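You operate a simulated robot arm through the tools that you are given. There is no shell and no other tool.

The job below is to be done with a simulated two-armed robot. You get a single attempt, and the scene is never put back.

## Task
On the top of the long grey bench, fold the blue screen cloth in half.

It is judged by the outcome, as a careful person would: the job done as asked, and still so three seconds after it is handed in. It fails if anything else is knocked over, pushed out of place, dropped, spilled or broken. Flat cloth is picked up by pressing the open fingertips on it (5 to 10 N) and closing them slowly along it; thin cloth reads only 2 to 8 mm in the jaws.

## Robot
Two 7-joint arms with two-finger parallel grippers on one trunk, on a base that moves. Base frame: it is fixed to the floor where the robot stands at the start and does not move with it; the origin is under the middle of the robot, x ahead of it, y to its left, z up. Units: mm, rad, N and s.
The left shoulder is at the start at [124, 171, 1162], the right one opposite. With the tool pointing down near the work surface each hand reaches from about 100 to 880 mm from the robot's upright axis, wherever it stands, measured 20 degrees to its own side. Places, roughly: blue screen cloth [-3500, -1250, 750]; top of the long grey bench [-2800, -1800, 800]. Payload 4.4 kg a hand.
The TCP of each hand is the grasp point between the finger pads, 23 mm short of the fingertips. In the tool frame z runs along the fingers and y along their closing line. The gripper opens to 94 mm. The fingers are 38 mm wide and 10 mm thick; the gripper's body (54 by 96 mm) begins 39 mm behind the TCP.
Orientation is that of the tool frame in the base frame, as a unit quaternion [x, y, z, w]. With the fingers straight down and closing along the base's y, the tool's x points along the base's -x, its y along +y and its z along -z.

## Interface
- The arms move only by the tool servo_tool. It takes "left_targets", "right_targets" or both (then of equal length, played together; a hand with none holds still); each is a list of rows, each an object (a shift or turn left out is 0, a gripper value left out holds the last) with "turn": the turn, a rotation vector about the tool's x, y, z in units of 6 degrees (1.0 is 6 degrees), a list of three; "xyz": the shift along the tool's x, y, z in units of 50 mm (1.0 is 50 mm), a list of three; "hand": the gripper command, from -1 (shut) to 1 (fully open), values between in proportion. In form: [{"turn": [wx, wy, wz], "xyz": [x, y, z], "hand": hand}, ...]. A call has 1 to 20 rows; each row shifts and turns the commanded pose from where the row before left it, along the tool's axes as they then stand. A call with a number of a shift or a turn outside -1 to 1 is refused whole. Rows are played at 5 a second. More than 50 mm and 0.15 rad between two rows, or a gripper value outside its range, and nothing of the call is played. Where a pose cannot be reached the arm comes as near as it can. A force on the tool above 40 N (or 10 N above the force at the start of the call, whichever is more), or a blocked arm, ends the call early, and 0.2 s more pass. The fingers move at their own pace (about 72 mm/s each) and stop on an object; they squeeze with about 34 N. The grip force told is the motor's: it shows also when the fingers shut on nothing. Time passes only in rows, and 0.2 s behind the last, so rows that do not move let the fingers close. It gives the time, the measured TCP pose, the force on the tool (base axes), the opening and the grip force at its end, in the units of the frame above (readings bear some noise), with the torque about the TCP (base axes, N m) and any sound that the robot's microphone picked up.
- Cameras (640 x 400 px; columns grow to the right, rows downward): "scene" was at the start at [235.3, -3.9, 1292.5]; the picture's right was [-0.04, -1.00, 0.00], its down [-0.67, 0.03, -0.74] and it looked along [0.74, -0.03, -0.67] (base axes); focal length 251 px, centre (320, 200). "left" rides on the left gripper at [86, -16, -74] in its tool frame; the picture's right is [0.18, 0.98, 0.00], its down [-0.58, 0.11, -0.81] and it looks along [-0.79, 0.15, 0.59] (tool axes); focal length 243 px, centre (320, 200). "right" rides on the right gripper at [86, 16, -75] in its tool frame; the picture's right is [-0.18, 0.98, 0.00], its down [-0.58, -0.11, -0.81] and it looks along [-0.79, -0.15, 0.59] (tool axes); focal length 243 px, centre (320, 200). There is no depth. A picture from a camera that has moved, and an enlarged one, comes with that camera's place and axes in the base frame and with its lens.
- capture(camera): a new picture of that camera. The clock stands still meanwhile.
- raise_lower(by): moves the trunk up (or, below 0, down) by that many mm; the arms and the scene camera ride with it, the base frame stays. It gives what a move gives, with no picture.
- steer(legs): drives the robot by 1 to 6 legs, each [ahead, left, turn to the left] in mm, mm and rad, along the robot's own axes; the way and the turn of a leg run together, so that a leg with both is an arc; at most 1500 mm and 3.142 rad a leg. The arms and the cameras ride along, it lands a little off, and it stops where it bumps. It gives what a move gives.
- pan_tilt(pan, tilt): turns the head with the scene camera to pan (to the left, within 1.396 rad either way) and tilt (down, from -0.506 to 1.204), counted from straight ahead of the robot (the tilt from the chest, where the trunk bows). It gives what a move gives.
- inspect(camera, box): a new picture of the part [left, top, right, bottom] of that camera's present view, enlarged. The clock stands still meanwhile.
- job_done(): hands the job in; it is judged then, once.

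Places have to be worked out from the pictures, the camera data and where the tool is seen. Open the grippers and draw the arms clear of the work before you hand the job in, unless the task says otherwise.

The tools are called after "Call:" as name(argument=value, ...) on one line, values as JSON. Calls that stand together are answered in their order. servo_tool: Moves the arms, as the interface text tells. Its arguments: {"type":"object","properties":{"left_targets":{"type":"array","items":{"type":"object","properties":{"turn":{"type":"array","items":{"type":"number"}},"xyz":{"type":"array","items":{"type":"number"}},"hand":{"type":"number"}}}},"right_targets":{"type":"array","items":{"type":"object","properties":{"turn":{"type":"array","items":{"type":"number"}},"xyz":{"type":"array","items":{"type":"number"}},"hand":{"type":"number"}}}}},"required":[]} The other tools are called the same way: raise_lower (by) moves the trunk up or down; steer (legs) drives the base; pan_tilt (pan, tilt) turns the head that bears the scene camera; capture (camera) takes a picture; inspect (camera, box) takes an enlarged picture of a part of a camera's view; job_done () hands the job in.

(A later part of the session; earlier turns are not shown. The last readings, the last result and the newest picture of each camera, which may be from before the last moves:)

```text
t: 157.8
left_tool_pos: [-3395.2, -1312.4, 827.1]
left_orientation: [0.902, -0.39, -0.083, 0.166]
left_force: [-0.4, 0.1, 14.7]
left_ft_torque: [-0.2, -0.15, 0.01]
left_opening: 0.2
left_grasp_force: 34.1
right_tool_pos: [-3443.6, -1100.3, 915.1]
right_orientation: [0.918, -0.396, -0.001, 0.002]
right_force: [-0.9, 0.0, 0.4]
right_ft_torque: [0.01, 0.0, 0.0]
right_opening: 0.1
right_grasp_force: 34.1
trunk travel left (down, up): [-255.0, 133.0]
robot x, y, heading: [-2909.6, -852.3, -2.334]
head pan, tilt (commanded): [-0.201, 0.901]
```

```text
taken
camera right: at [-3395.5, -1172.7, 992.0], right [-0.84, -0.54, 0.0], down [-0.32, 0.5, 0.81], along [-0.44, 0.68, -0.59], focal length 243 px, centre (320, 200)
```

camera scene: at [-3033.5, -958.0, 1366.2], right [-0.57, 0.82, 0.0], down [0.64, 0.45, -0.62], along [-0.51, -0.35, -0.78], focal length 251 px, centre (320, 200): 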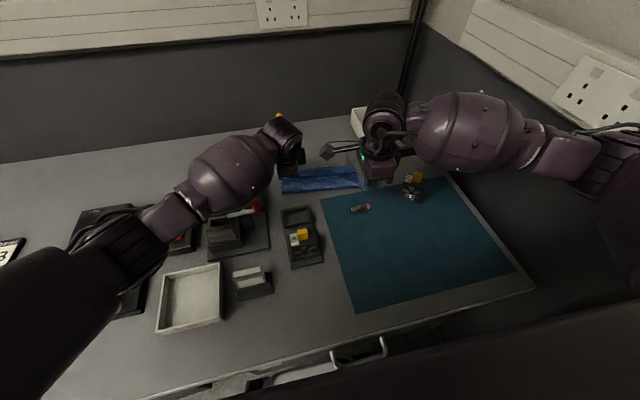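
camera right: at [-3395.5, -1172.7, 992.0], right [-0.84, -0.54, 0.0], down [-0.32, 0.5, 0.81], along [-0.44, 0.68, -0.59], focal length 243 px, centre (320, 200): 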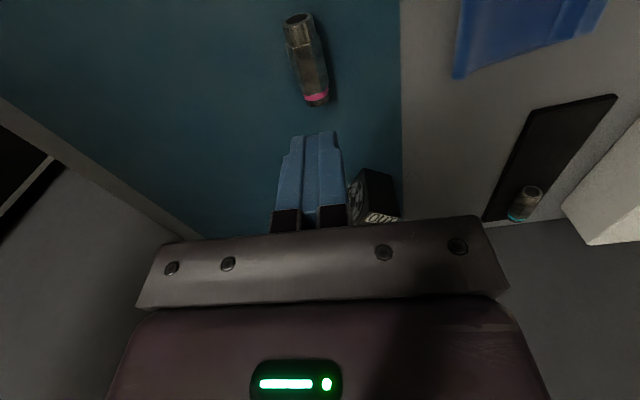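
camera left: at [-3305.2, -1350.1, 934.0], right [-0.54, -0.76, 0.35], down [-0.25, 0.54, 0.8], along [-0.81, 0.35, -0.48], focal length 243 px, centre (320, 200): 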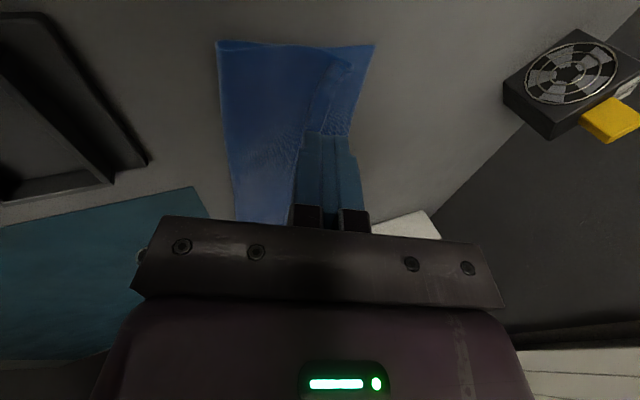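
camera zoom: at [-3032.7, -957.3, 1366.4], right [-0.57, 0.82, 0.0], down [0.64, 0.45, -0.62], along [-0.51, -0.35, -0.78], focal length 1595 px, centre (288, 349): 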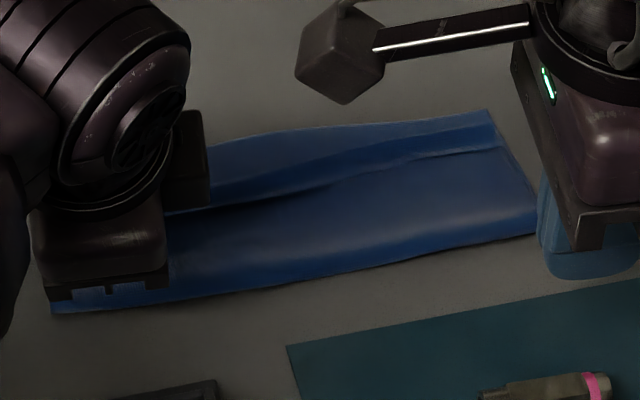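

I zoom in closer on the right half to see whether the strip has flipped there.

Call:
inspect(camera="scene", box=[305, 155, 365, 192])

Call:
inspect(camera="right", box=[430, 0, 630, 125])

```text
10.67 times, centred on (335, 174) of scene
camera zoom: at [-3032.7, -957.3, 1366.4], right [-0.57, 0.82, 0.0], down [0.64, 0.45, -0.62], along [-0.51, -0.35, -0.78], focal length 2679 px, centre (160, 483)
```

zoom: 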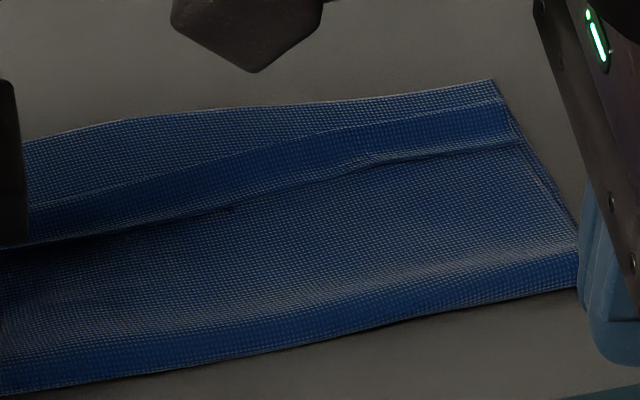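

```text
3.20 times, centred on (530, 62) of right
camera zoom: at [-3395.5, -1172.7, 992.0], right [-0.84, -0.54, 0.0], down [-0.32, 0.5, 0.81], along [-0.44, 0.68, -0.59], focal length 776 px, centre (-352, 640)
```

zoom: 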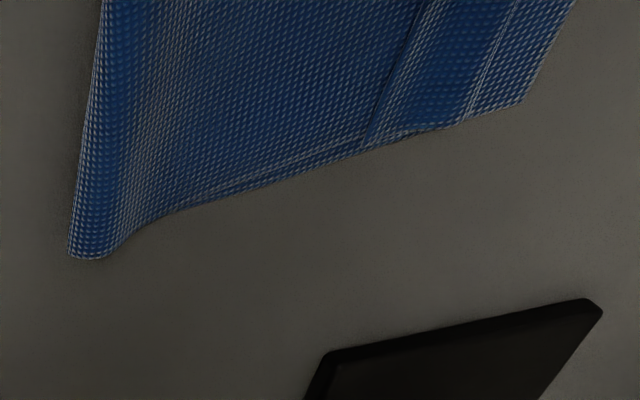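

The strip at the right end is still turned back (free edge at n≈76, its fold at 93, back edge at 103): the finger slid over it. New idea: use one gripper upright with its near fingertip pressing the main layer as an anchor and its far fingertip on the strip, then spread the jaws so that only the strip is carried outward. I bring the right hand there with jaws nearly shut (6 mm) and a small yaw to suit the strip.

Call:
servo_tool(right_targets=[{"xyz": [0.08, 0.76, 0.3], "hand": -0.872}, {"xyz": [0.08, 0.76, 0.3]}, {"xyz": [0.08, 0.76, 0.3]}, {"xyz": [0.08, 0.76, 0.3]}, {"turn": [-0.25, 0, -0.58]}, {"turn": [-0.25, 0, -0.58]}, {}])

Call:
capture(camera="right")

Call:
inspect(camera="right", box=[230, 20, 430, 220])

```text
t: 159.4
left_tool_pos: [-3394.8, -1311.8, 826.0]
left_orientation: [0.902, -0.39, -0.083, 0.166]
left_force: [-0.7, -0.6, 12.5]
left_ft_torque: [-0.17, -0.13, -0.02]
left_opening: 0.0
left_grasp_force: 34.1
right_tool_pos: [-3543.4, -1217.3, 860.5]
right_orientation: [0.94, -0.339, -0.01, 0.025]
right_force: [-0.7, 0.5, 0.4]
right_ft_torque: [0.02, -0.01, 0.0]
right_opening: 6.2
right_grasp_force: 0.1
trunk travel left (down, up): [-255.0, 133.0]
robot x, y, heading: [-2912.5, -852.8, -2.338]
head pan, tilt (commanded): [-0.201, 0.901]
```

```text
taken
camera right: at [-3484.1, -1280.8, 935.7], right [-0.77, -0.64, 0.06], down [-0.35, 0.49, 0.8], along [-0.54, 0.6, -0.6], focal length 243 px, centre (320, 200)
```

right: 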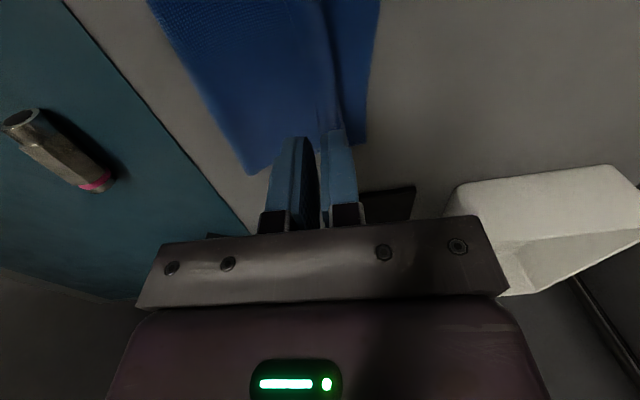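

```text
2.00 times, centred on (330, 120) of right
camera zoom: at [-3484.1, -1280.8, 935.7], right [-0.77, -0.64, 0.06], down [-0.35, 0.49, 0.8], along [-0.54, 0.6, -0.6], focal length 485 px, centre (300, 360)
```

zoom: 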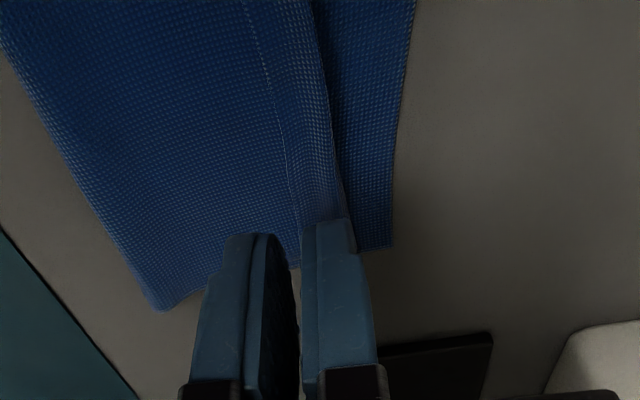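

The view is clear: free edge at n≈70, fold at ≈87, and the two fingertips line up with the main layer (near) and the strip (far). I lower 30 mm and then in small steps to contact.

Call:
servo_tool(right_targets=[{"xyz": [0, -0.015, 0.3]}, {"xyz": [0, -0.015, 0.3]}, {}])

Call:
servo_tool(right_targets=[{"xyz": [0, 0, 0.03]}, {"xyz": [0, 0, 0.03]}, {}])

Call:
inspect(camera="right", box=[230, 20, 430, 220])

```text
t: 160.2
left_tool_pos: [-3394.2, -1311.6, 825.7]
left_orientation: [0.902, -0.39, -0.084, 0.166]
left_force: [-0.7, -2.2, 13.9]
left_ft_torque: [-0.18, -0.1, 0.01]
left_opening: 0.0
left_grasp_force: 34.0
right_tool_pos: [-3542.4, -1216.9, 828.3]
right_orientation: [0.94, -0.339, -0.012, 0.026]
right_force: [-0.2, -0.1, 0.2]
right_ft_torque: [0.06, 0.01, -0.02]
right_opening: 6.0
right_grasp_force: 0.0
trunk travel left (down, up): [-255.0, 133.0]
robot x, y, heading: [-2911.4, -854.5, -2.33]
head pan, tilt (commanded): [-0.201, 0.901]
```

```text
t: 161.0
left_tool_pos: [-3394.9, -1311.9, 826.1]
left_orientation: [0.902, -0.39, -0.084, 0.165]
left_force: [-1.6, -1.6, 14.4]
left_ft_torque: [-0.16, -0.13, -0.01]
left_opening: 0.3
left_grasp_force: 33.5
right_tool_pos: [-3542.6, -1217.0, 826.6]
right_orientation: [0.94, -0.34, -0.011, 0.026]
right_force: [-1.2, 0.2, 0.9]
right_ft_torque: [0.01, 0.0, -0.05]
right_opening: 6.0
right_grasp_force: 0.1
trunk travel left (down, up): [-255.0, 133.0]
robot x, y, heading: [-2910.9, -852.1, -2.334]
head pan, tilt (commanded): [-0.201, 0.901]
```

```text
2.00 times, centred on (330, 120) of right
camera zoom: at [-3483.9, -1280.5, 903.4], right [-0.77, -0.64, 0.06], down [-0.35, 0.49, 0.8], along [-0.54, 0.6, -0.6], focal length 485 px, centre (300, 360)
```

zoom: 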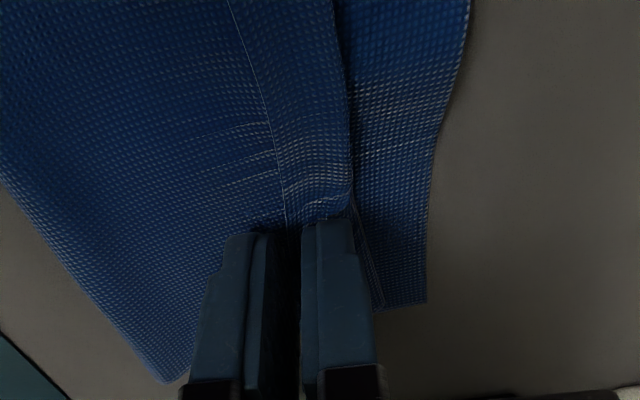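

The two fingertips straddle the strip's free edge exactly as wanted. I press a little more (about 1 mm).

Call:
servo_tool(right_targets=[{"xyz": [0, 0, 0.018]}, {}])

```text
t: 161.6
left_tool_pos: [-3394.4, -1312.4, 826.4]
left_orientation: [0.902, -0.39, -0.084, 0.166]
left_force: [-1.7, -0.6, 13.6]
left_ft_torque: [-0.21, -0.11, -0.02]
left_opening: 0.1
left_grasp_force: 34.3
right_tool_pos: [-3541.8, -1216.5, 826.1]
right_orientation: [0.94, -0.341, -0.011, 0.025]
right_force: [0.8, -0.3, 0.4]
right_ft_torque: [-0.04, 0.02, 0.02]
right_opening: 6.0
right_grasp_force: 0.1
trunk travel left (down, up): [-255.0, 133.0]
robot x, y, heading: [-2910.0, -850.6, -2.336]
head pan, tilt (commanded): [-0.201, 0.901]
```

Call:
servo_tool(right_targets=[{"xyz": [0, 0, 0.02]}, {}])

Call:
servo_tool(right_targets=[{"xyz": [0, 0, 0.015]}, {}])

```text
t: 162.2
left_tool_pos: [-3395.2, -1312.0, 826.4]
left_orientation: [0.902, -0.389, -0.083, 0.166]
left_force: [-2.4, -2.1, 10.3]
left_ft_torque: [-0.13, -0.05, 0.0]
left_opening: 0.0
left_grasp_force: 33.8
right_tool_pos: [-3542.7, -1217.3, 825.5]
right_orientation: [0.94, -0.34, -0.012, 0.027]
right_force: [0.6, 0.9, 6.1]
right_ft_torque: [0.07, -0.02, -0.01]
right_opening: 6.3
right_grasp_force: 0.1
trunk travel left (down, up): [-255.0, 133.0]
robot x, y, heading: [-2910.0, -847.6, -2.336]
head pan, tilt (commanded): [-0.201, 0.901]
```

```text
t: 162.8
left_tool_pos: [-3394.6, -1310.8, 825.9]
left_orientation: [0.902, -0.39, -0.084, 0.166]
left_force: [-1.5, 0.2, 6.0]
left_ft_torque: [-0.04, -0.05, -0.05]
left_opening: 0.0
left_grasp_force: 33.9
right_tool_pos: [-3543.1, -1216.9, 825.0]
right_orientation: [0.94, -0.34, -0.012, 0.027]
right_force: [0.4, 3.4, 15.4]
right_ft_torque: [0.17, -0.11, 0.01]
right_opening: 6.0
right_grasp_force: 0.4
trunk travel left (down, up): [-255.0, 133.0]
robot x, y, heading: [-2908.6, -852.0, -2.337]
head pan, tilt (commanded): [-0.201, 0.901]
```

Right presses with 15 N. Now I spread the jaws from 6 to 46 mm in 4 mm steps while moving the hand 2 mm outward per step, so the near finger stays put and the far finger carries the strip outward.

Call:
servo_tool(right_targets=[{"xyz": [0, 0.04, 0], "hand": -0.787}, {"xyz": [0, 0.04, 0], "hand": -0.702}, {"xyz": [0, 0.04, 0], "hand": -0.617}, {"xyz": [0, 0.04, 0], "hand": -0.532}, {"xyz": [0, 0.04, 0], "hand": -0.447}, {}])

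Call:
inspect(camera="right", box=[230, 20, 430, 220])

```text
t: 164.2
left_tool_pos: [-3394.4, -1311.4, 826.5]
left_orientation: [0.902, -0.391, -0.083, 0.166]
left_force: [0.9, -1.0, 1.8]
left_ft_torque: [-0.02, -0.03, 0.0]
left_opening: 0.0
left_grasp_force: 34.6
right_tool_pos: [-3548.1, -1225.8, 825.6]
right_orientation: [0.939, -0.341, -0.011, 0.027]
right_force: [-2.5, 3.6, 23.1]
right_ft_torque: [0.46, -0.33, 0.09]
right_opening: 26.3
right_grasp_force: 0.3
trunk travel left (down, up): [-255.0, 133.0]
robot x, y, heading: [-2906.2, -851.0, -2.337]
head pan, tilt (commanded): [-0.201, 0.901]
```

```text
2.00 times, centred on (330, 120) of right
camera zoom: at [-3489.2, -1288.8, 901.9], right [-0.77, -0.64, 0.06], down [-0.34, 0.49, 0.8], along [-0.54, 0.6, -0.6], focal length 485 px, centre (300, 360)
```

zoom: 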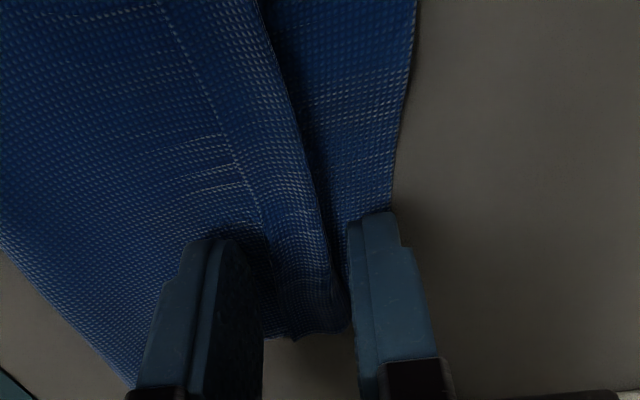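

The torque reading shows that the near finger carried all the load, so the far finger just slid over the strip. I lift slightly, close again to 6 mm, step back 9 mm and tilt by about 4.5° so that the far finger presses too.

Call:
servo_tool(right_targets=[{"xyz": [0, 0, -0.08]}, {"xyz": [0, -0.14, 0], "hand": -0.872, "turn": [0.75, 0, 0]}, {}, {}])

Call:
inspect(camera="right", box=[230, 20, 430, 220])

```text
t: 165.2
left_tool_pos: [-3395.9, -1312.3, 825.8]
left_orientation: [0.902, -0.39, -0.083, 0.166]
left_force: [0.9, 0.1, 10.7]
left_ft_torque: [-0.11, -0.12, -0.01]
left_opening: 0.0
left_grasp_force: 34.4
right_tool_pos: [-3543.8, -1219.7, 827.2]
right_orientation: [0.94, -0.341, 0.003, -0.011]
right_force: [-0.9, 0.6, -0.1]
right_ft_torque: [-0.01, -0.02, -0.01]
right_opening: 6.2
right_grasp_force: 0.3
trunk travel left (down, up): [-255.0, 133.0]
robot x, y, heading: [-2911.0, -850.6, -2.336]
head pan, tilt (commanded): [-0.201, 0.901]
```

```text
2.00 times, centred on (330, 120) of right
camera zoom: at [-3488.4, -1288.2, 902.9], right [-0.77, -0.64, -0.02], down [-0.39, 0.44, 0.81], along [-0.51, 0.63, -0.59], focal length 485 px, centre (300, 360)
```

zoom: 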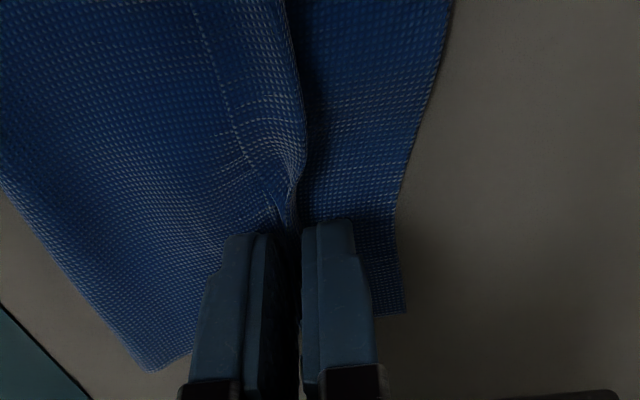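

The strip got bunched between the fingers instead. I change approach: lift the whole folded cloth by pinching both layers in the middle with both hands, so the far edges hang down and the turned-back strip can fall open by itself, then lay it down again. First I lift both hands clear, set them upright and open to 26 mm.

Call:
servo_tool(left_targets=[{"xyz": [0, 0.29, -0.74]}, {"turn": [0.875, 0, -0.25], "hand": -0.447}, {"turn": [0.875, 0, -0.25]}, {"turn": [0.875, 0, -0.25]}, {"turn": [0.875, 0, -0.25]}, {}], right_targets=[{"xyz": [0, 0, -0.8]}, {"xyz": [0.13, -0.6, -0.1], "turn": [-0.2, 0, 0], "hand": -0.447}, {}, {}, {}, {}])

Call:
capture(camera="right")

Call:
capture(camera="left")

Call:
inspect(camera="scene", box=[270, 140, 370, 203])

```text
t: 166.6
left_tool_pos: [-3394.9, -1313.0, 863.8]
left_orientation: [0.936, -0.351, -0.019, -0.007]
left_force: [-0.5, 0.2, 0.1]
left_ft_torque: [-0.01, 0.01, 0.0]
left_opening: 25.8
left_grasp_force: 0.2
right_tool_pos: [-3519.5, -1201.4, 872.1]
right_orientation: [0.94, -0.34, -0.001, -0.002]
right_force: [0.1, -0.4, 0.2]
right_ft_torque: [0.0, -0.02, -0.01]
right_opening: 25.9
right_grasp_force: 0.0
trunk travel left (down, up): [-255.0, 133.0]
robot x, y, heading: [-2911.7, -847.9, -2.333]
head pan, tilt (commanded): [-0.201, 0.901]
```

```text
taken
camera right: at [-3463.7, -1268.5, 948.4], right [-0.77, -0.64, 0.0], down [-0.38, 0.45, 0.81], along [-0.51, 0.62, -0.59], focal length 243 px, centre (320, 200)
```

right: 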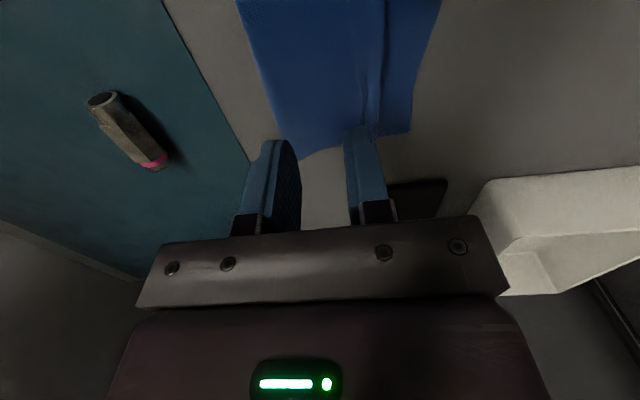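

```text
taken
camera left: at [-3317.1, -1359.4, 935.0], right [-0.51, -0.86, -0.01], down [-0.48, 0.28, 0.83], along [-0.71, 0.42, -0.56], focal length 243 px, centre (320, 200)
```

left: 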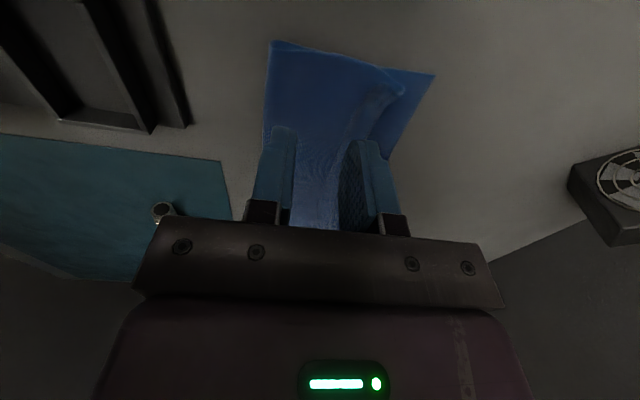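

```text
6.35 times, centred on (320, 172) of scene
camera zoom: at [-3033.6, -958.1, 1366.2], right [-0.57, 0.82, 0.0], down [0.64, 0.45, -0.62], along [-0.51, -0.35, -0.78], focal length 1595 px, centre (320, 381)
```

zoom: 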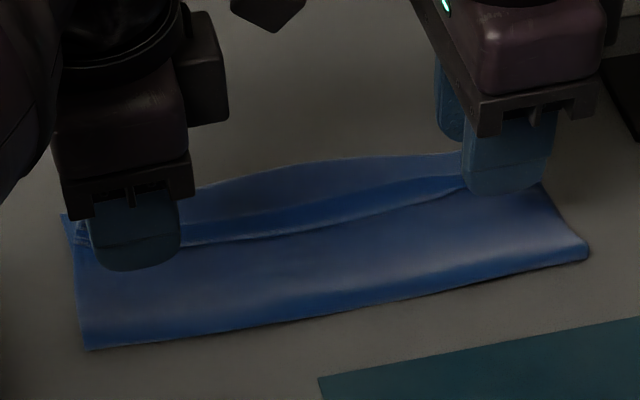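

The measured cloth: crease from n≈-3 (left) to n≈21 (right), free edge of the strip at n≈57–62. The hands are well placed to pinch between crease and strip. I trim the right hand, narrow its jaws to 22 mm, and lower both to just above the cloth.

Call:
servo_tool(left_targets=[{"xyz": [0, 0, 0.35]}, {"xyz": [0, 0, 0.28]}, {}], right_targets=[{"xyz": [0, -0.09, 0.4], "hand": -0.532}, {"xyz": [0, 0, 0.4]}, {}])

Call:
servo_tool(left_targets=[{"xyz": [0, 0, 0.05]}, {"xyz": [0, 0, 0.03]}, {}], right_targets=[{"xyz": [0, 0, 0.05]}, {"xyz": [0, 0, 0.03]}, {}])

Call:
inspect(camera="right", box=[200, 0, 460, 230])

Call:
inspect(camera="left", box=[200, 0, 460, 230])

```text
t: 167.4
left_tool_pos: [-3395.3, -1310.2, 836.1]
left_orientation: [0.936, -0.351, -0.019, -0.006]
left_force: [0.1, 0.4, 0.0]
left_ft_torque: [-0.01, 0.0, -0.02]
left_opening: 26.0
left_grasp_force: 0.1
right_tool_pos: [-3518.2, -1198.0, 832.2]
right_orientation: [0.94, -0.34, -0.001, -0.001]
right_force: [-0.2, 0.1, -1.0]
right_ft_torque: [0.01, 0.0, 0.04]
right_opening: 22.2
right_grasp_force: 0.1
trunk travel left (down, up): [-255.0, 133.0]
robot x, y, heading: [-2909.8, -850.5, -2.331]
head pan, tilt (commanded): [-0.201, 0.901]
```

```text
t: 168.2
left_tool_pos: [-3394.8, -1311.0, 829.7]
left_orientation: [0.936, -0.351, -0.019, -0.006]
left_force: [0.7, -0.7, -0.4]
left_ft_torque: [0.0, -0.04, 0.02]
left_opening: 25.9
left_grasp_force: 0.1
right_tool_pos: [-3518.0, -1197.7, 828.7]
right_orientation: [0.94, -0.341, -0.001, -0.002]
right_force: [0.6, 0.6, -0.2]
right_ft_torque: [0.01, 0.0, -0.03]
right_opening: 21.8
right_grasp_force: 0.1
trunk travel left (down, up): [-255.0, 133.0]
robot x, y, heading: [-2912.2, -852.5, -2.335]
head pan, tilt (commanded): [-0.201, 0.901]
```

```text
1.74 times, centred on (330, 115) of right
camera zoom: at [-3462.3, -1264.9, 904.1], right [-0.77, -0.64, 0.0], down [-0.38, 0.45, 0.81], along [-0.51, 0.62, -0.59], focal length 422 px, centre (303, 348)
```

zoom: 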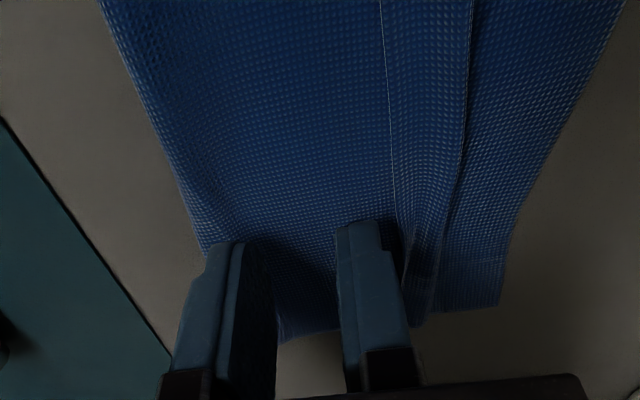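

```text
1.74 times, centred on (330, 115) of left
camera zoom: at [-3317.2, -1357.5, 900.8], right [-0.51, -0.86, -0.01], down [-0.48, 0.28, 0.83], along [-0.71, 0.42, -0.56], focal length 422 px, centre (303, 348)
```

zoom: 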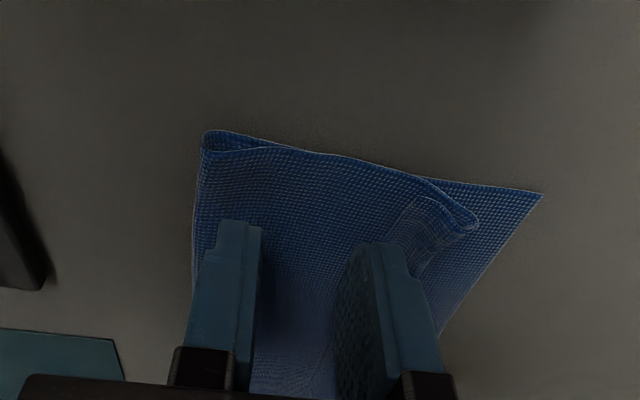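

Both views show the jaws astride the main part, in front of the strip. I lower both to contact step by step.

Call:
servo_tool(left_targets=[{"xyz": [0, 0, 0.04]}, {"xyz": [0, 0, 0.02]}, {}], right_targets=[{"xyz": [0, 0, 0.03]}, {"xyz": [0, 0, 0.02]}, {}])

Call:
servo_tool(left_targets=[{"xyz": [0, 0, 0.02]}, {}], right_targets=[{"xyz": [0, 0, 0.02]}, {}])

```text
t: 169.0
left_tool_pos: [-3396.8, -1310.9, 826.6]
left_orientation: [0.936, -0.351, -0.019, -0.006]
left_force: [-0.6, -0.5, -0.1]
left_ft_torque: [0.04, 0.0, -0.02]
left_opening: 26.0
left_grasp_force: 0.2
right_tool_pos: [-3517.8, -1198.6, 826.1]
right_orientation: [0.94, -0.341, -0.002, -0.002]
right_force: [0.0, 0.0, 0.6]
right_ft_torque: [0.01, -0.03, 0.02]
right_opening: 21.7
right_grasp_force: 0.0
trunk travel left (down, up): [-255.0, 133.0]
robot x, y, heading: [-2910.2, -849.9, -2.335]
head pan, tilt (commanded): [-0.201, 0.901]
```

```text
t: 169.6
left_tool_pos: [-3396.0, -1311.1, 825.5]
left_orientation: [0.937, -0.35, -0.02, -0.006]
left_force: [-0.2, -0.6, 0.5]
left_ft_torque: [-0.01, 0.03, -0.01]
left_opening: 25.8
left_grasp_force: 0.0
right_tool_pos: [-3518.6, -1197.9, 824.4]
right_orientation: [0.94, -0.341, -0.002, -0.002]
right_force: [-1.4, -0.5, -0.6]
right_ft_torque: [0.0, 0.04, -0.03]
right_opening: 22.0
right_grasp_force: 0.1
trunk travel left (down, up): [-255.0, 133.0]
robot x, y, heading: [-2912.0, -854.2, -2.335]
head pan, tilt (commanded): [-0.201, 0.901]
```

Call:
servo_tool(left_targets=[{"xyz": [0, 0, 0.02]}, {}], right_targets=[{"xyz": [0, 0, 0.015]}, {}])

Call:
servo_tool(left_targets=[{"xyz": [0, 0, 0.012]}, {}], right_targets=[{"xyz": [0, 0, 0.012]}, {}])

```text
t: 170.2
left_tool_pos: [-3395.6, -1310.9, 824.8]
left_orientation: [0.936, -0.35, -0.019, -0.005]
left_force: [-0.9, -0.4, 3.7]
left_ft_torque: [-0.05, 0.0, -0.03]
left_opening: 26.1
left_grasp_force: 0.2
right_tool_pos: [-3518.6, -1197.7, 825.4]
right_orientation: [0.94, -0.34, -0.002, -0.001]
right_force: [0.2, 0.7, 1.4]
right_ft_torque: [0.02, 0.02, 0.0]
right_opening: 22.0
right_grasp_force: 0.0
trunk travel left (down, up): [-255.0, 133.0]
robot x, y, heading: [-2911.3, -849.5, -2.333]
head pan, tilt (commanded): [-0.201, 0.901]
```

```text
t: 170.8
left_tool_pos: [-3396.4, -1311.2, 825.5]
left_orientation: [0.936, -0.351, -0.02, -0.006]
left_force: [-1.3, -1.0, 8.5]
left_ft_torque: [-0.17, -0.03, 0.02]
left_opening: 26.0
left_grasp_force: 0.4
right_tool_pos: [-3516.7, -1197.8, 824.5]
right_orientation: [0.94, -0.34, -0.001, -0.001]
right_force: [-0.7, -1.0, 1.1]
right_ft_torque: [0.03, 0.0, 0.03]
right_opening: 21.8
right_grasp_force: 0.1
trunk travel left (down, up): [-255.0, 133.0]
robot x, y, heading: [-2909.3, -851.5, -2.332]
head pan, tilt (commanded): [-0.201, 0.901]
```

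Left presses at 8.5 N; right only 1 N, so I lower the right 0.8 mm more and then close both slowly.

Call:
servo_tool(right_targets=[{"xyz": [0, 0, 0.018]}, {}])

Call:
servo_tool(left_targets=[{"hand": -0.5}, {"hand": -0.55}, {"hand": -0.6}, {"hand": -0.65}, {"hand": -0.7}, {"hand": -0.75}, {"hand": -0.8}, {"hand": -0.86}, {"hand": -0.92}, {"hand": -1}, {"hand": -1}, {"hand": -1}], right_targets=[{"hand": -0.57}, {"hand": -0.61}, {"hand": -0.65}, {"hand": -0.69}, {"hand": -0.73}, {"hand": -0.77}, {"hand": -0.82}, {"hand": -0.87}, {"hand": -0.92}, {"hand": -1}, {"hand": -1}, {"hand": -1}])

Call:
inspect(camera="right", box=[200, 0, 460, 230])

Call:
inspect(camera="left", box=[200, 0, 460, 230])

```text
t: 171.4
left_tool_pos: [-3395.2, -1310.4, 825.5]
left_orientation: [0.936, -0.351, -0.018, -0.005]
left_force: [-1.9, -0.9, 11.0]
left_ft_torque: [-0.21, -0.04, -0.07]
left_opening: 26.2
left_grasp_force: 0.2
right_tool_pos: [-3517.6, -1198.5, 823.7]
right_orientation: [0.94, -0.34, -0.002, -0.001]
right_force: [0.6, -1.4, 5.0]
right_ft_torque: [0.0, -0.01, 0.01]
right_opening: 22.0
right_grasp_force: 0.0
trunk travel left (down, up): [-255.0, 133.0]
robot x, y, heading: [-2909.5, -851.7, -2.336]
head pan, tilt (commanded): [-0.201, 0.901]
```

```text
t: 174.0
left_tool_pos: [-3395.5, -1310.6, 825.6]
left_orientation: [0.936, -0.351, -0.019, -0.006]
left_force: [-1.5, -0.2, 13.5]
left_ft_torque: [-0.2, -0.09, -0.04]
left_opening: 1.8
left_grasp_force: 33.7
right_tool_pos: [-3517.6, -1198.1, 824.1]
right_orientation: [0.94, -0.34, -0.001, -0.001]
right_force: [1.2, -1.5, 7.6]
right_ft_torque: [-0.03, -0.04, 0.02]
right_opening: 1.5
right_grasp_force: 34.2
trunk travel left (down, up): [-255.0, 133.0]
robot x, y, heading: [-2911.3, -854.9, -2.338]
head pan, tilt (commanded): [-0.201, 0.901]
```

```text
1.74 times, centred on (330, 115) of right
camera zoom: at [-3461.7, -1264.7, 900.2], right [-0.77, -0.64, 0.0], down [-0.38, 0.45, 0.81], along [-0.52, 0.62, -0.59], focal length 422 px, centre (303, 348)
```

zoom: 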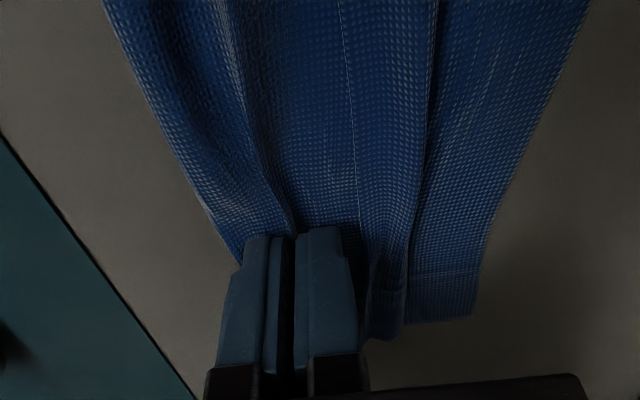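

```text
1.74 times, centred on (330, 115) of left
camera zoom: at [-3317.2, -1356.6, 895.3], right [-0.51, -0.86, 0.0], down [-0.48, 0.28, 0.83], along [-0.71, 0.42, -0.56], focal length 422 px, centre (303, 348)
```

zoom: 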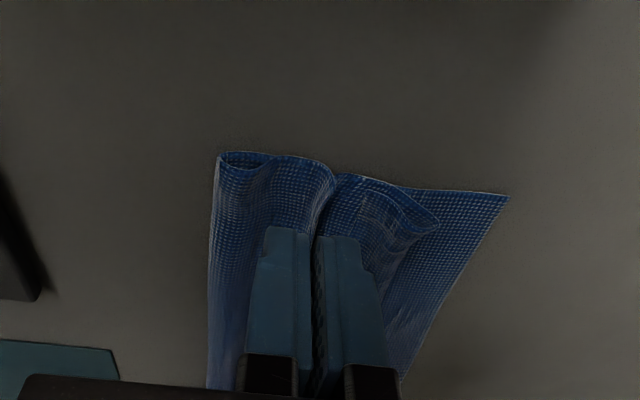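

Both jaws hold (1.8 and 1.5 mm, so most likely just the top layer). I lift both slowly 65 mm so that the far part of the top layer hangs down and the turned-back strip can open.

Call:
servo_tool(left_targets=[{"xyz": [0, 0, -0.2]}, {"xyz": [0, 0, -0.2]}, {"xyz": [0, 0, -0.3]}, {"xyz": [0, 0, -0.3]}, {"xyz": [0, 0, -0.3]}, {}, {}], right_targets=[{"xyz": [0, 0, -0.2]}, {"xyz": [0, 0, -0.2]}, {"xyz": [0, 0, -0.3]}, {"xyz": [0, 0, -0.3]}, {"xyz": [0, 0, -0.3]}, {}, {}])

Call:
inspect(camera="right", box=[200, 0, 460, 230])

Call:
inspect(camera="left", box=[200, 0, 460, 230])

Call:
inspect(camera="scene", box=[260, 120, 380, 195])

```text
t: 175.6
left_tool_pos: [-3392.5, -1312.0, 888.6]
left_orientation: [0.936, -0.351, -0.019, -0.006]
left_force: [0.5, 0.3, 0.1]
left_ft_torque: [-0.03, 0.01, 0.0]
left_opening: 1.6
left_grasp_force: 33.9
right_tool_pos: [-3518.7, -1200.3, 887.6]
right_orientation: [0.94, -0.34, -0.001, -0.001]
right_force: [-0.2, -1.0, -0.3]
right_ft_torque: [-0.04, -0.02, 0.0]
right_opening: 2.1
right_grasp_force: 34.4
trunk travel left (down, up): [-255.0, 133.0]
robot x, y, heading: [-2911.9, -851.2, -2.336]
head pan, tilt (commanded): [-0.201, 0.901]
```

```text
1.74 times, centred on (330, 115) of right
camera zoom: at [-3462.2, -1266.6, 963.4], right [-0.77, -0.64, 0.0], down [-0.38, 0.45, 0.81], along [-0.51, 0.62, -0.59], focal length 422 px, centre (303, 348)
```

zoom: 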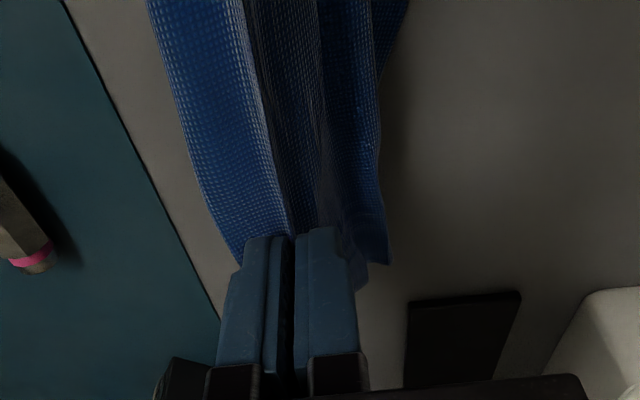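

```text
1.74 times, centred on (330, 115) of left
camera zoom: at [-3315.0, -1358.8, 959.2], right [-0.51, -0.86, -0.01], down [-0.48, 0.28, 0.83], along [-0.71, 0.42, -0.56], focal length 422 px, centre (303, 348)
```

zoom: 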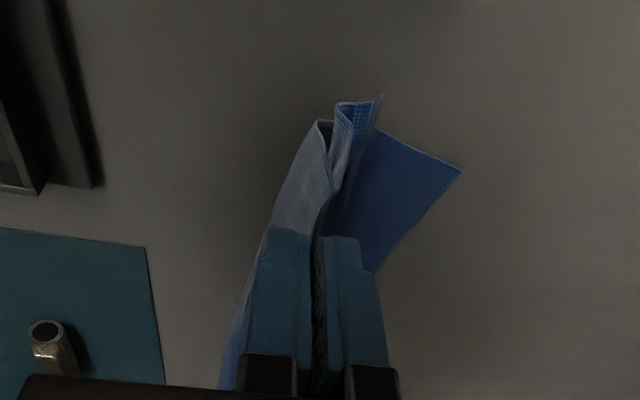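

```text
5.33 times, centred on (320, 158) of scene
camera zoom: at [-3033.5, -958.0, 1366.2], right [-0.57, 0.82, 0.0], down [0.64, 0.45, -0.62], along [-0.51, -0.35, -0.78], focal length 1340 px, centre (320, 427)
```

zoom: 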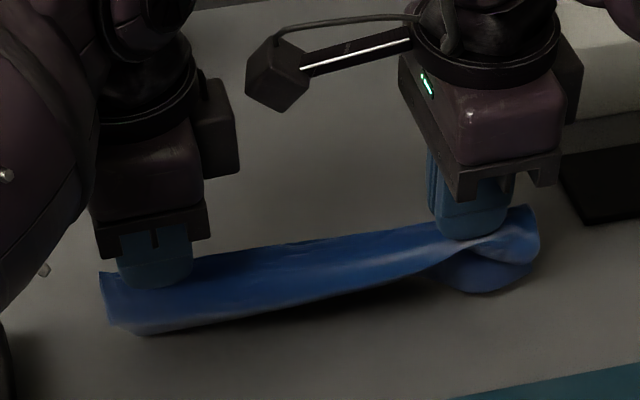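

The top layer is lifted with its far part hanging. I zoom in more on the left view to see whether the strip has opened.

Call:
inspect(camera="left", box=[300, 40, 400, 140])

Call:
inspect(camera="right", box=[290, 0, 400, 150])

Call:
inspect(camera="scene", box=[275, 155, 365, 190])

```text
4.00 times, centred on (350, 90) of left
camera zoom: at [-3315.0, -1358.8, 959.2], right [-0.51, -0.86, -0.01], down [-0.48, 0.28, 0.83], along [-0.71, 0.42, -0.56], focal length 970 px, centre (200, 640)
```

zoom: 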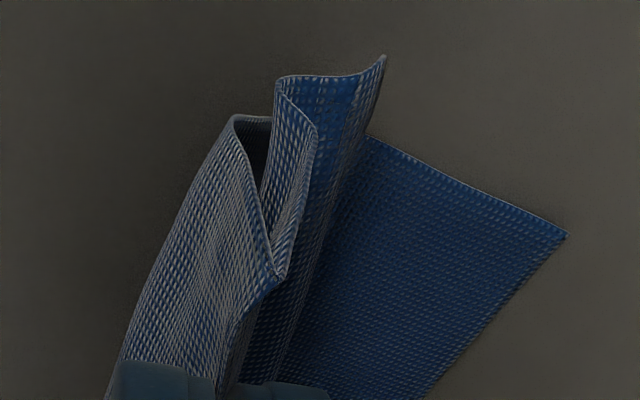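

```text
2.67 times, centred on (345, 75) of right
camera zoom: at [-3462.2, -1266.6, 963.4], right [-0.77, -0.64, 0.0], down [-0.38, 0.45, 0.81], along [-0.51, 0.62, -0.59], focal length 647 px, centre (253, 533)
```

zoom: 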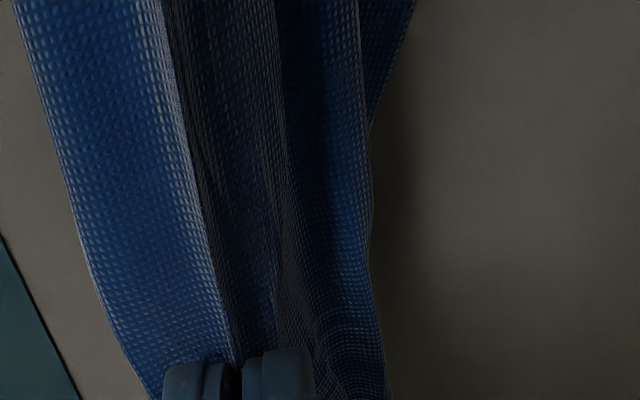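

```text
7.11 times, centred on (320, 172) of scene
camera zoom: at [-3033.5, -958.0, 1366.2], right [-0.57, 0.82, 0.0], down [0.64, 0.45, -0.62], along [-0.51, -0.35, -0.78], focal length 1786 px, centre (320, 396)
```

zoom: 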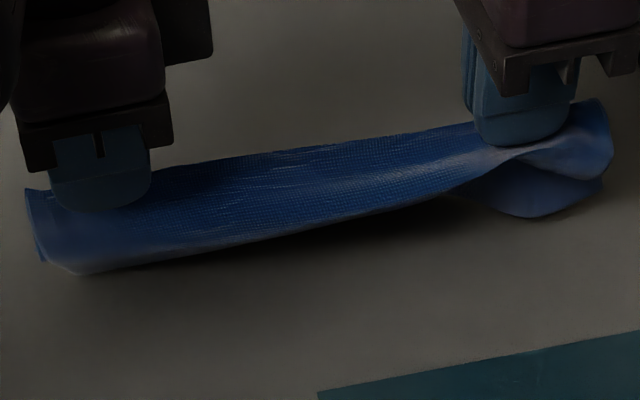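

The view shows the hanging far part with the strip now opened outward (to about 90°). I now carry the pinched line back 33 mm at height and lower it so the opened strip touches down outward first, before laying the rest down behind it.

Call:
servo_tool(left_targets=[{"xyz": [0, 0.16, 0]}, {"xyz": [0, 0.16, 0]}, {"xyz": [0, 0.16, 0.04]}, {"xyz": [0, 0.18, 0.08]}, {"xyz": [0, 0, 0.16]}, {"xyz": [0, 0, 0.16]}, {}], right_targets=[{"xyz": [0, 0.16, 0]}, {"xyz": [0, 0.16, 0]}, {"xyz": [0, 0.16, 0.04]}, {"xyz": [0, 0.18, 0.08]}, {"xyz": [0, 0, 0.16]}, {"xyz": [0, 0, 0.16]}, {}])

Call:
inspect(camera="left", box=[230, 20, 430, 160])

Call:
inspect(camera="right", box=[230, 0, 430, 160])

Call:
inspect(camera="scene", box=[275, 145, 365, 190])

```text
t: 177.2
left_tool_pos: [-3414.5, -1337.3, 868.4]
left_orientation: [0.936, -0.351, -0.019, -0.007]
left_force: [-0.2, 0.8, 0.9]
left_ft_torque: [-0.02, 0.04, 0.04]
left_opening: 1.8
left_grasp_force: 34.8
right_tool_pos: [-3538.2, -1223.1, 865.8]
right_orientation: [0.94, -0.341, -0.001, -0.001]
right_force: [0.2, -0.4, 1.0]
right_ft_torque: [-0.04, -0.03, 0.0]
right_opening: 1.8
right_grasp_force: 34.3
trunk travel left (down, up): [-255.0, 133.0]
robot x, y, heading: [-2910.0, -850.7, -2.338]
head pan, tilt (commanded): [-0.201, 0.901]
```

```text
2.86 times, centred on (330, 90) of left
camera zoom: at [-3337.9, -1383.3, 937.3], right [-0.51, -0.86, -0.01], down [-0.48, 0.28, 0.83], along [-0.71, 0.42, -0.56], focal length 693 px, centre (291, 514)
```

zoom: 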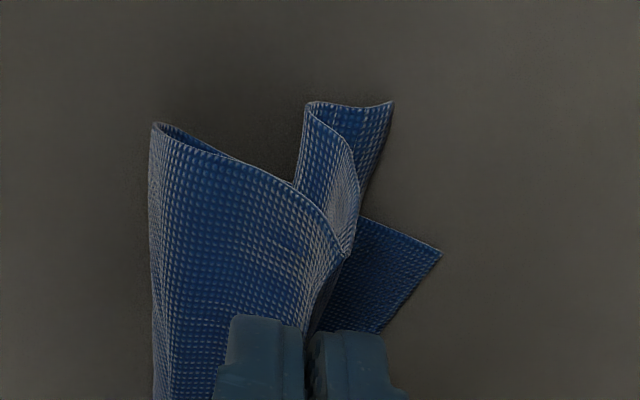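

```text
2.50 times, centred on (330, 80) of right
camera zoom: at [-3482.9, -1289.7, 941.4], right [-0.77, -0.64, 0.0], down [-0.38, 0.45, 0.81], along [-0.51, 0.62, -0.59], focal length 606 px, centre (295, 500)
```

zoom: 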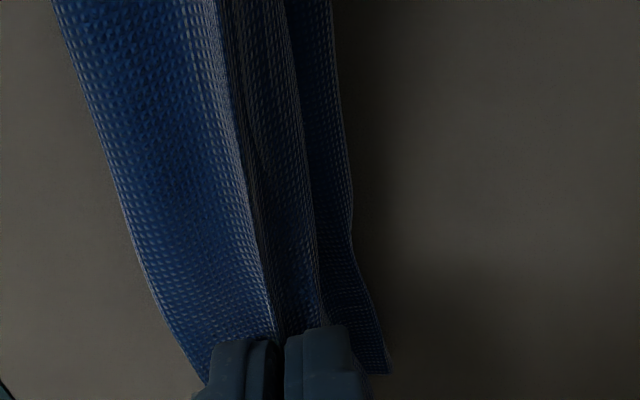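

```text
7.11 times, centred on (320, 168) of scene
camera zoom: at [-3033.5, -958.0, 1366.2], right [-0.57, 0.82, 0.0], down [0.64, 0.45, -0.62], along [-0.51, -0.35, -0.78], focal length 1786 px, centre (320, 431)
```

zoom: 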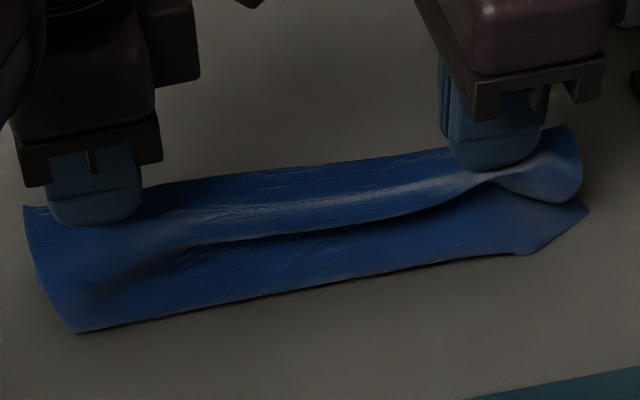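

The opened strip hangs outward and the crease is back on the bench. I lower further and then lay the rest down in an arc back toward me.

Call:
servo_tool(left_targets=[{"xyz": [0, 0, 0.16]}, {"xyz": [0, -0.12, 0.06]}, {"xyz": [0, -0.106, 0.04]}, {"xyz": [0, -0.104, 0.05]}, {"xyz": [0, -0.094, 0.064]}, {"xyz": [0, -0.08, 0.082]}, {}], right_targets=[{"xyz": [0, 0, 0.14]}, {"xyz": [0, -0.12, 0.06]}, {"xyz": [0, -0.106, 0.04]}, {"xyz": [0, -0.104, 0.05]}, {"xyz": [0, -0.094, 0.064]}, {"xyz": [0, -0.08, 0.082]}, {}])

Call:
inspect(camera="left", box=[230, 20, 430, 160])

Call:
inspect(camera="right", box=[230, 0, 430, 160])

Call:
inspect(camera="scene", box=[275, 145, 365, 190])

```text
t: 178.8
left_tool_pos: [-3399.5, -1318.1, 843.8]
left_orientation: [0.936, -0.351, -0.019, -0.007]
left_force: [0.5, -0.5, -0.5]
left_ft_torque: [0.02, -0.01, -0.01]
left_opening: 1.6
left_grasp_force: 34.2
right_tool_pos: [-3522.7, -1203.9, 845.1]
right_orientation: [0.94, -0.34, -0.001, -0.002]
right_force: [0.0, 0.0, 0.9]
right_ft_torque: [-0.01, 0.0, 0.0]
right_opening: 2.0
right_grasp_force: 33.7
trunk travel left (down, up): [-255.0, 133.0]
robot x, y, heading: [-2914.2, -849.7, -2.336]
head pan, tilt (commanded): [-0.201, 0.901]
```

```text
2.86 times, centred on (330, 90) of left
camera zoom: at [-3321.8, -1364.2, 914.6], right [-0.51, -0.86, -0.01], down [-0.48, 0.28, 0.83], along [-0.71, 0.42, -0.56], focal length 693 px, centre (291, 514)
```

zoom: 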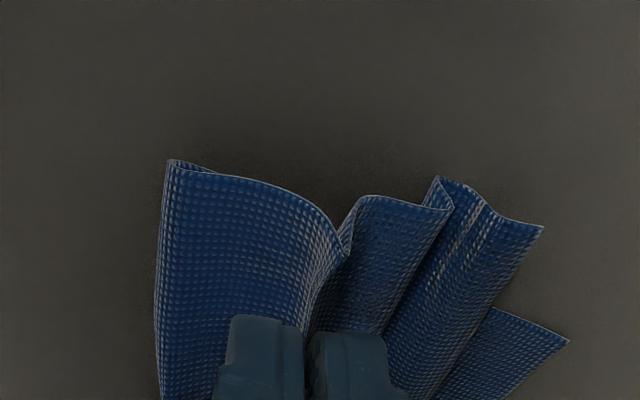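

```text
2.50 times, centred on (330, 80) of right
camera zoom: at [-3466.9, -1270.2, 920.8], right [-0.77, -0.64, 0.0], down [-0.38, 0.45, 0.81], along [-0.51, 0.62, -0.59], focal length 606 px, centre (295, 500)
```

zoom: 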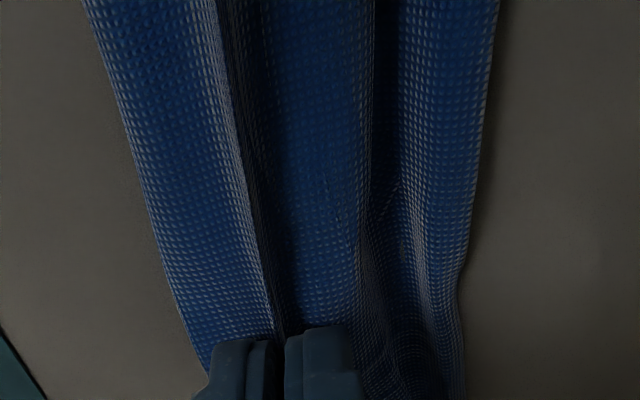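

```text
7.11 times, centred on (320, 168) of scene
camera zoom: at [-3033.6, -958.0, 1366.2], right [-0.57, 0.82, 0.0], down [0.64, 0.45, -0.62], along [-0.51, -0.35, -0.78], focal length 1786 px, centre (320, 431)
```

zoom: 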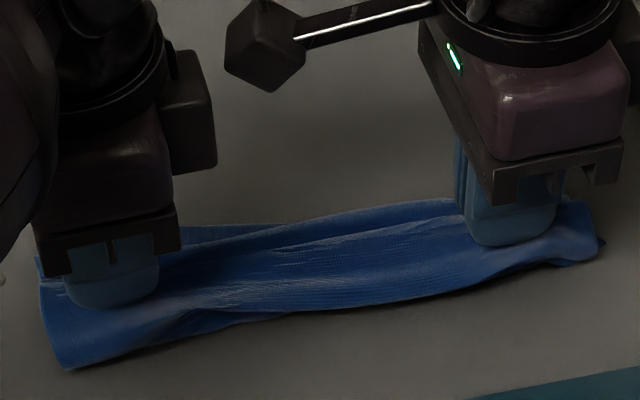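

The strip now lies outward beyond the old fold on both ends. I lower the last 15 mm, drawing slightly toward me to straighten it.

Call:
servo_tool(left_targets=[{"xyz": [0, -0.08, 0.09]}, {"xyz": [0, -0.06, 0.08]}, {"xyz": [0, -0.05, 0.07]}, {"xyz": [0, -0.03, 0.07]}, {}], right_targets=[{"xyz": [0, -0.08, 0.09]}, {"xyz": [0, -0.06, 0.08]}, {"xyz": [0, -0.05, 0.08]}, {"xyz": [0, -0.03, 0.08]}, {}])

Call:
inspect(camera="left", box=[230, 20, 430, 160])

Call:
inspect(camera="right", box=[230, 0, 430, 160])

```text
t: 180.0
left_tool_pos: [-3392.7, -1307.8, 829.1]
left_orientation: [0.936, -0.351, -0.019, -0.006]
left_force: [-1.0, 0.5, 0.2]
left_ft_torque: [-0.01, -0.03, 0.01]
left_opening: 1.8
left_grasp_force: 33.9
right_tool_pos: [-3517.5, -1195.7, 828.7]
right_orientation: [0.941, -0.34, -0.001, -0.002]
right_force: [0.7, -0.3, 2.8]
right_ft_torque: [-0.01, -0.01, -0.04]
right_opening: 1.7
right_grasp_force: 33.7
trunk travel left (down, up): [-255.0, 133.0]
robot x, y, heading: [-2914.2, -853.0, -2.333]
head pan, tilt (commanded): [-0.201, 0.901]
```

```text
2.86 times, centred on (330, 90) of left
camera zoom: at [-3315.1, -1354.9, 899.3], right [-0.51, -0.86, -0.01], down [-0.48, 0.28, 0.83], along [-0.71, 0.42, -0.56], focal length 693 px, centre (291, 514)
```

zoom: 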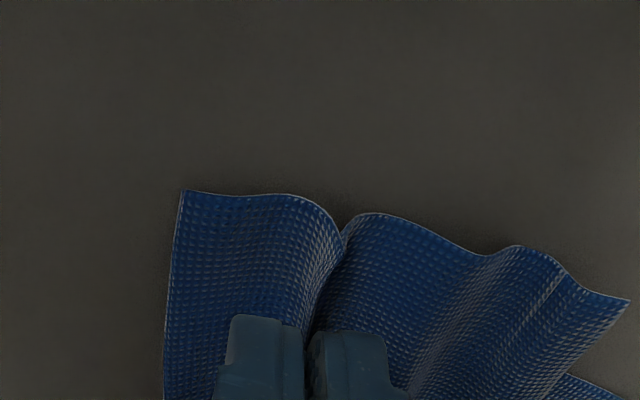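

```text
2.50 times, centred on (330, 80) of right
camera zoom: at [-3461.6, -1262.5, 904.5], right [-0.77, -0.64, 0.0], down [-0.38, 0.45, 0.81], along [-0.51, 0.62, -0.59], focal length 606 px, centre (295, 500)
```

zoom: 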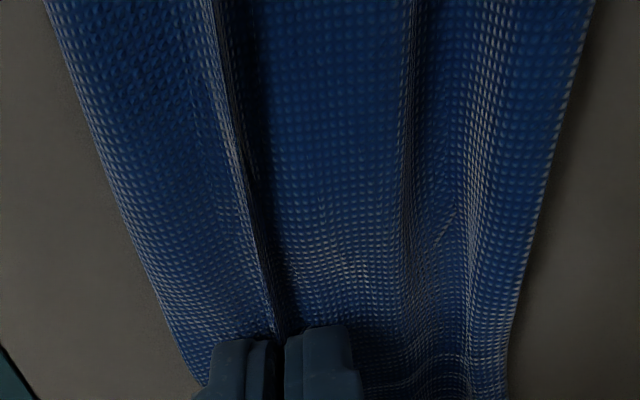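

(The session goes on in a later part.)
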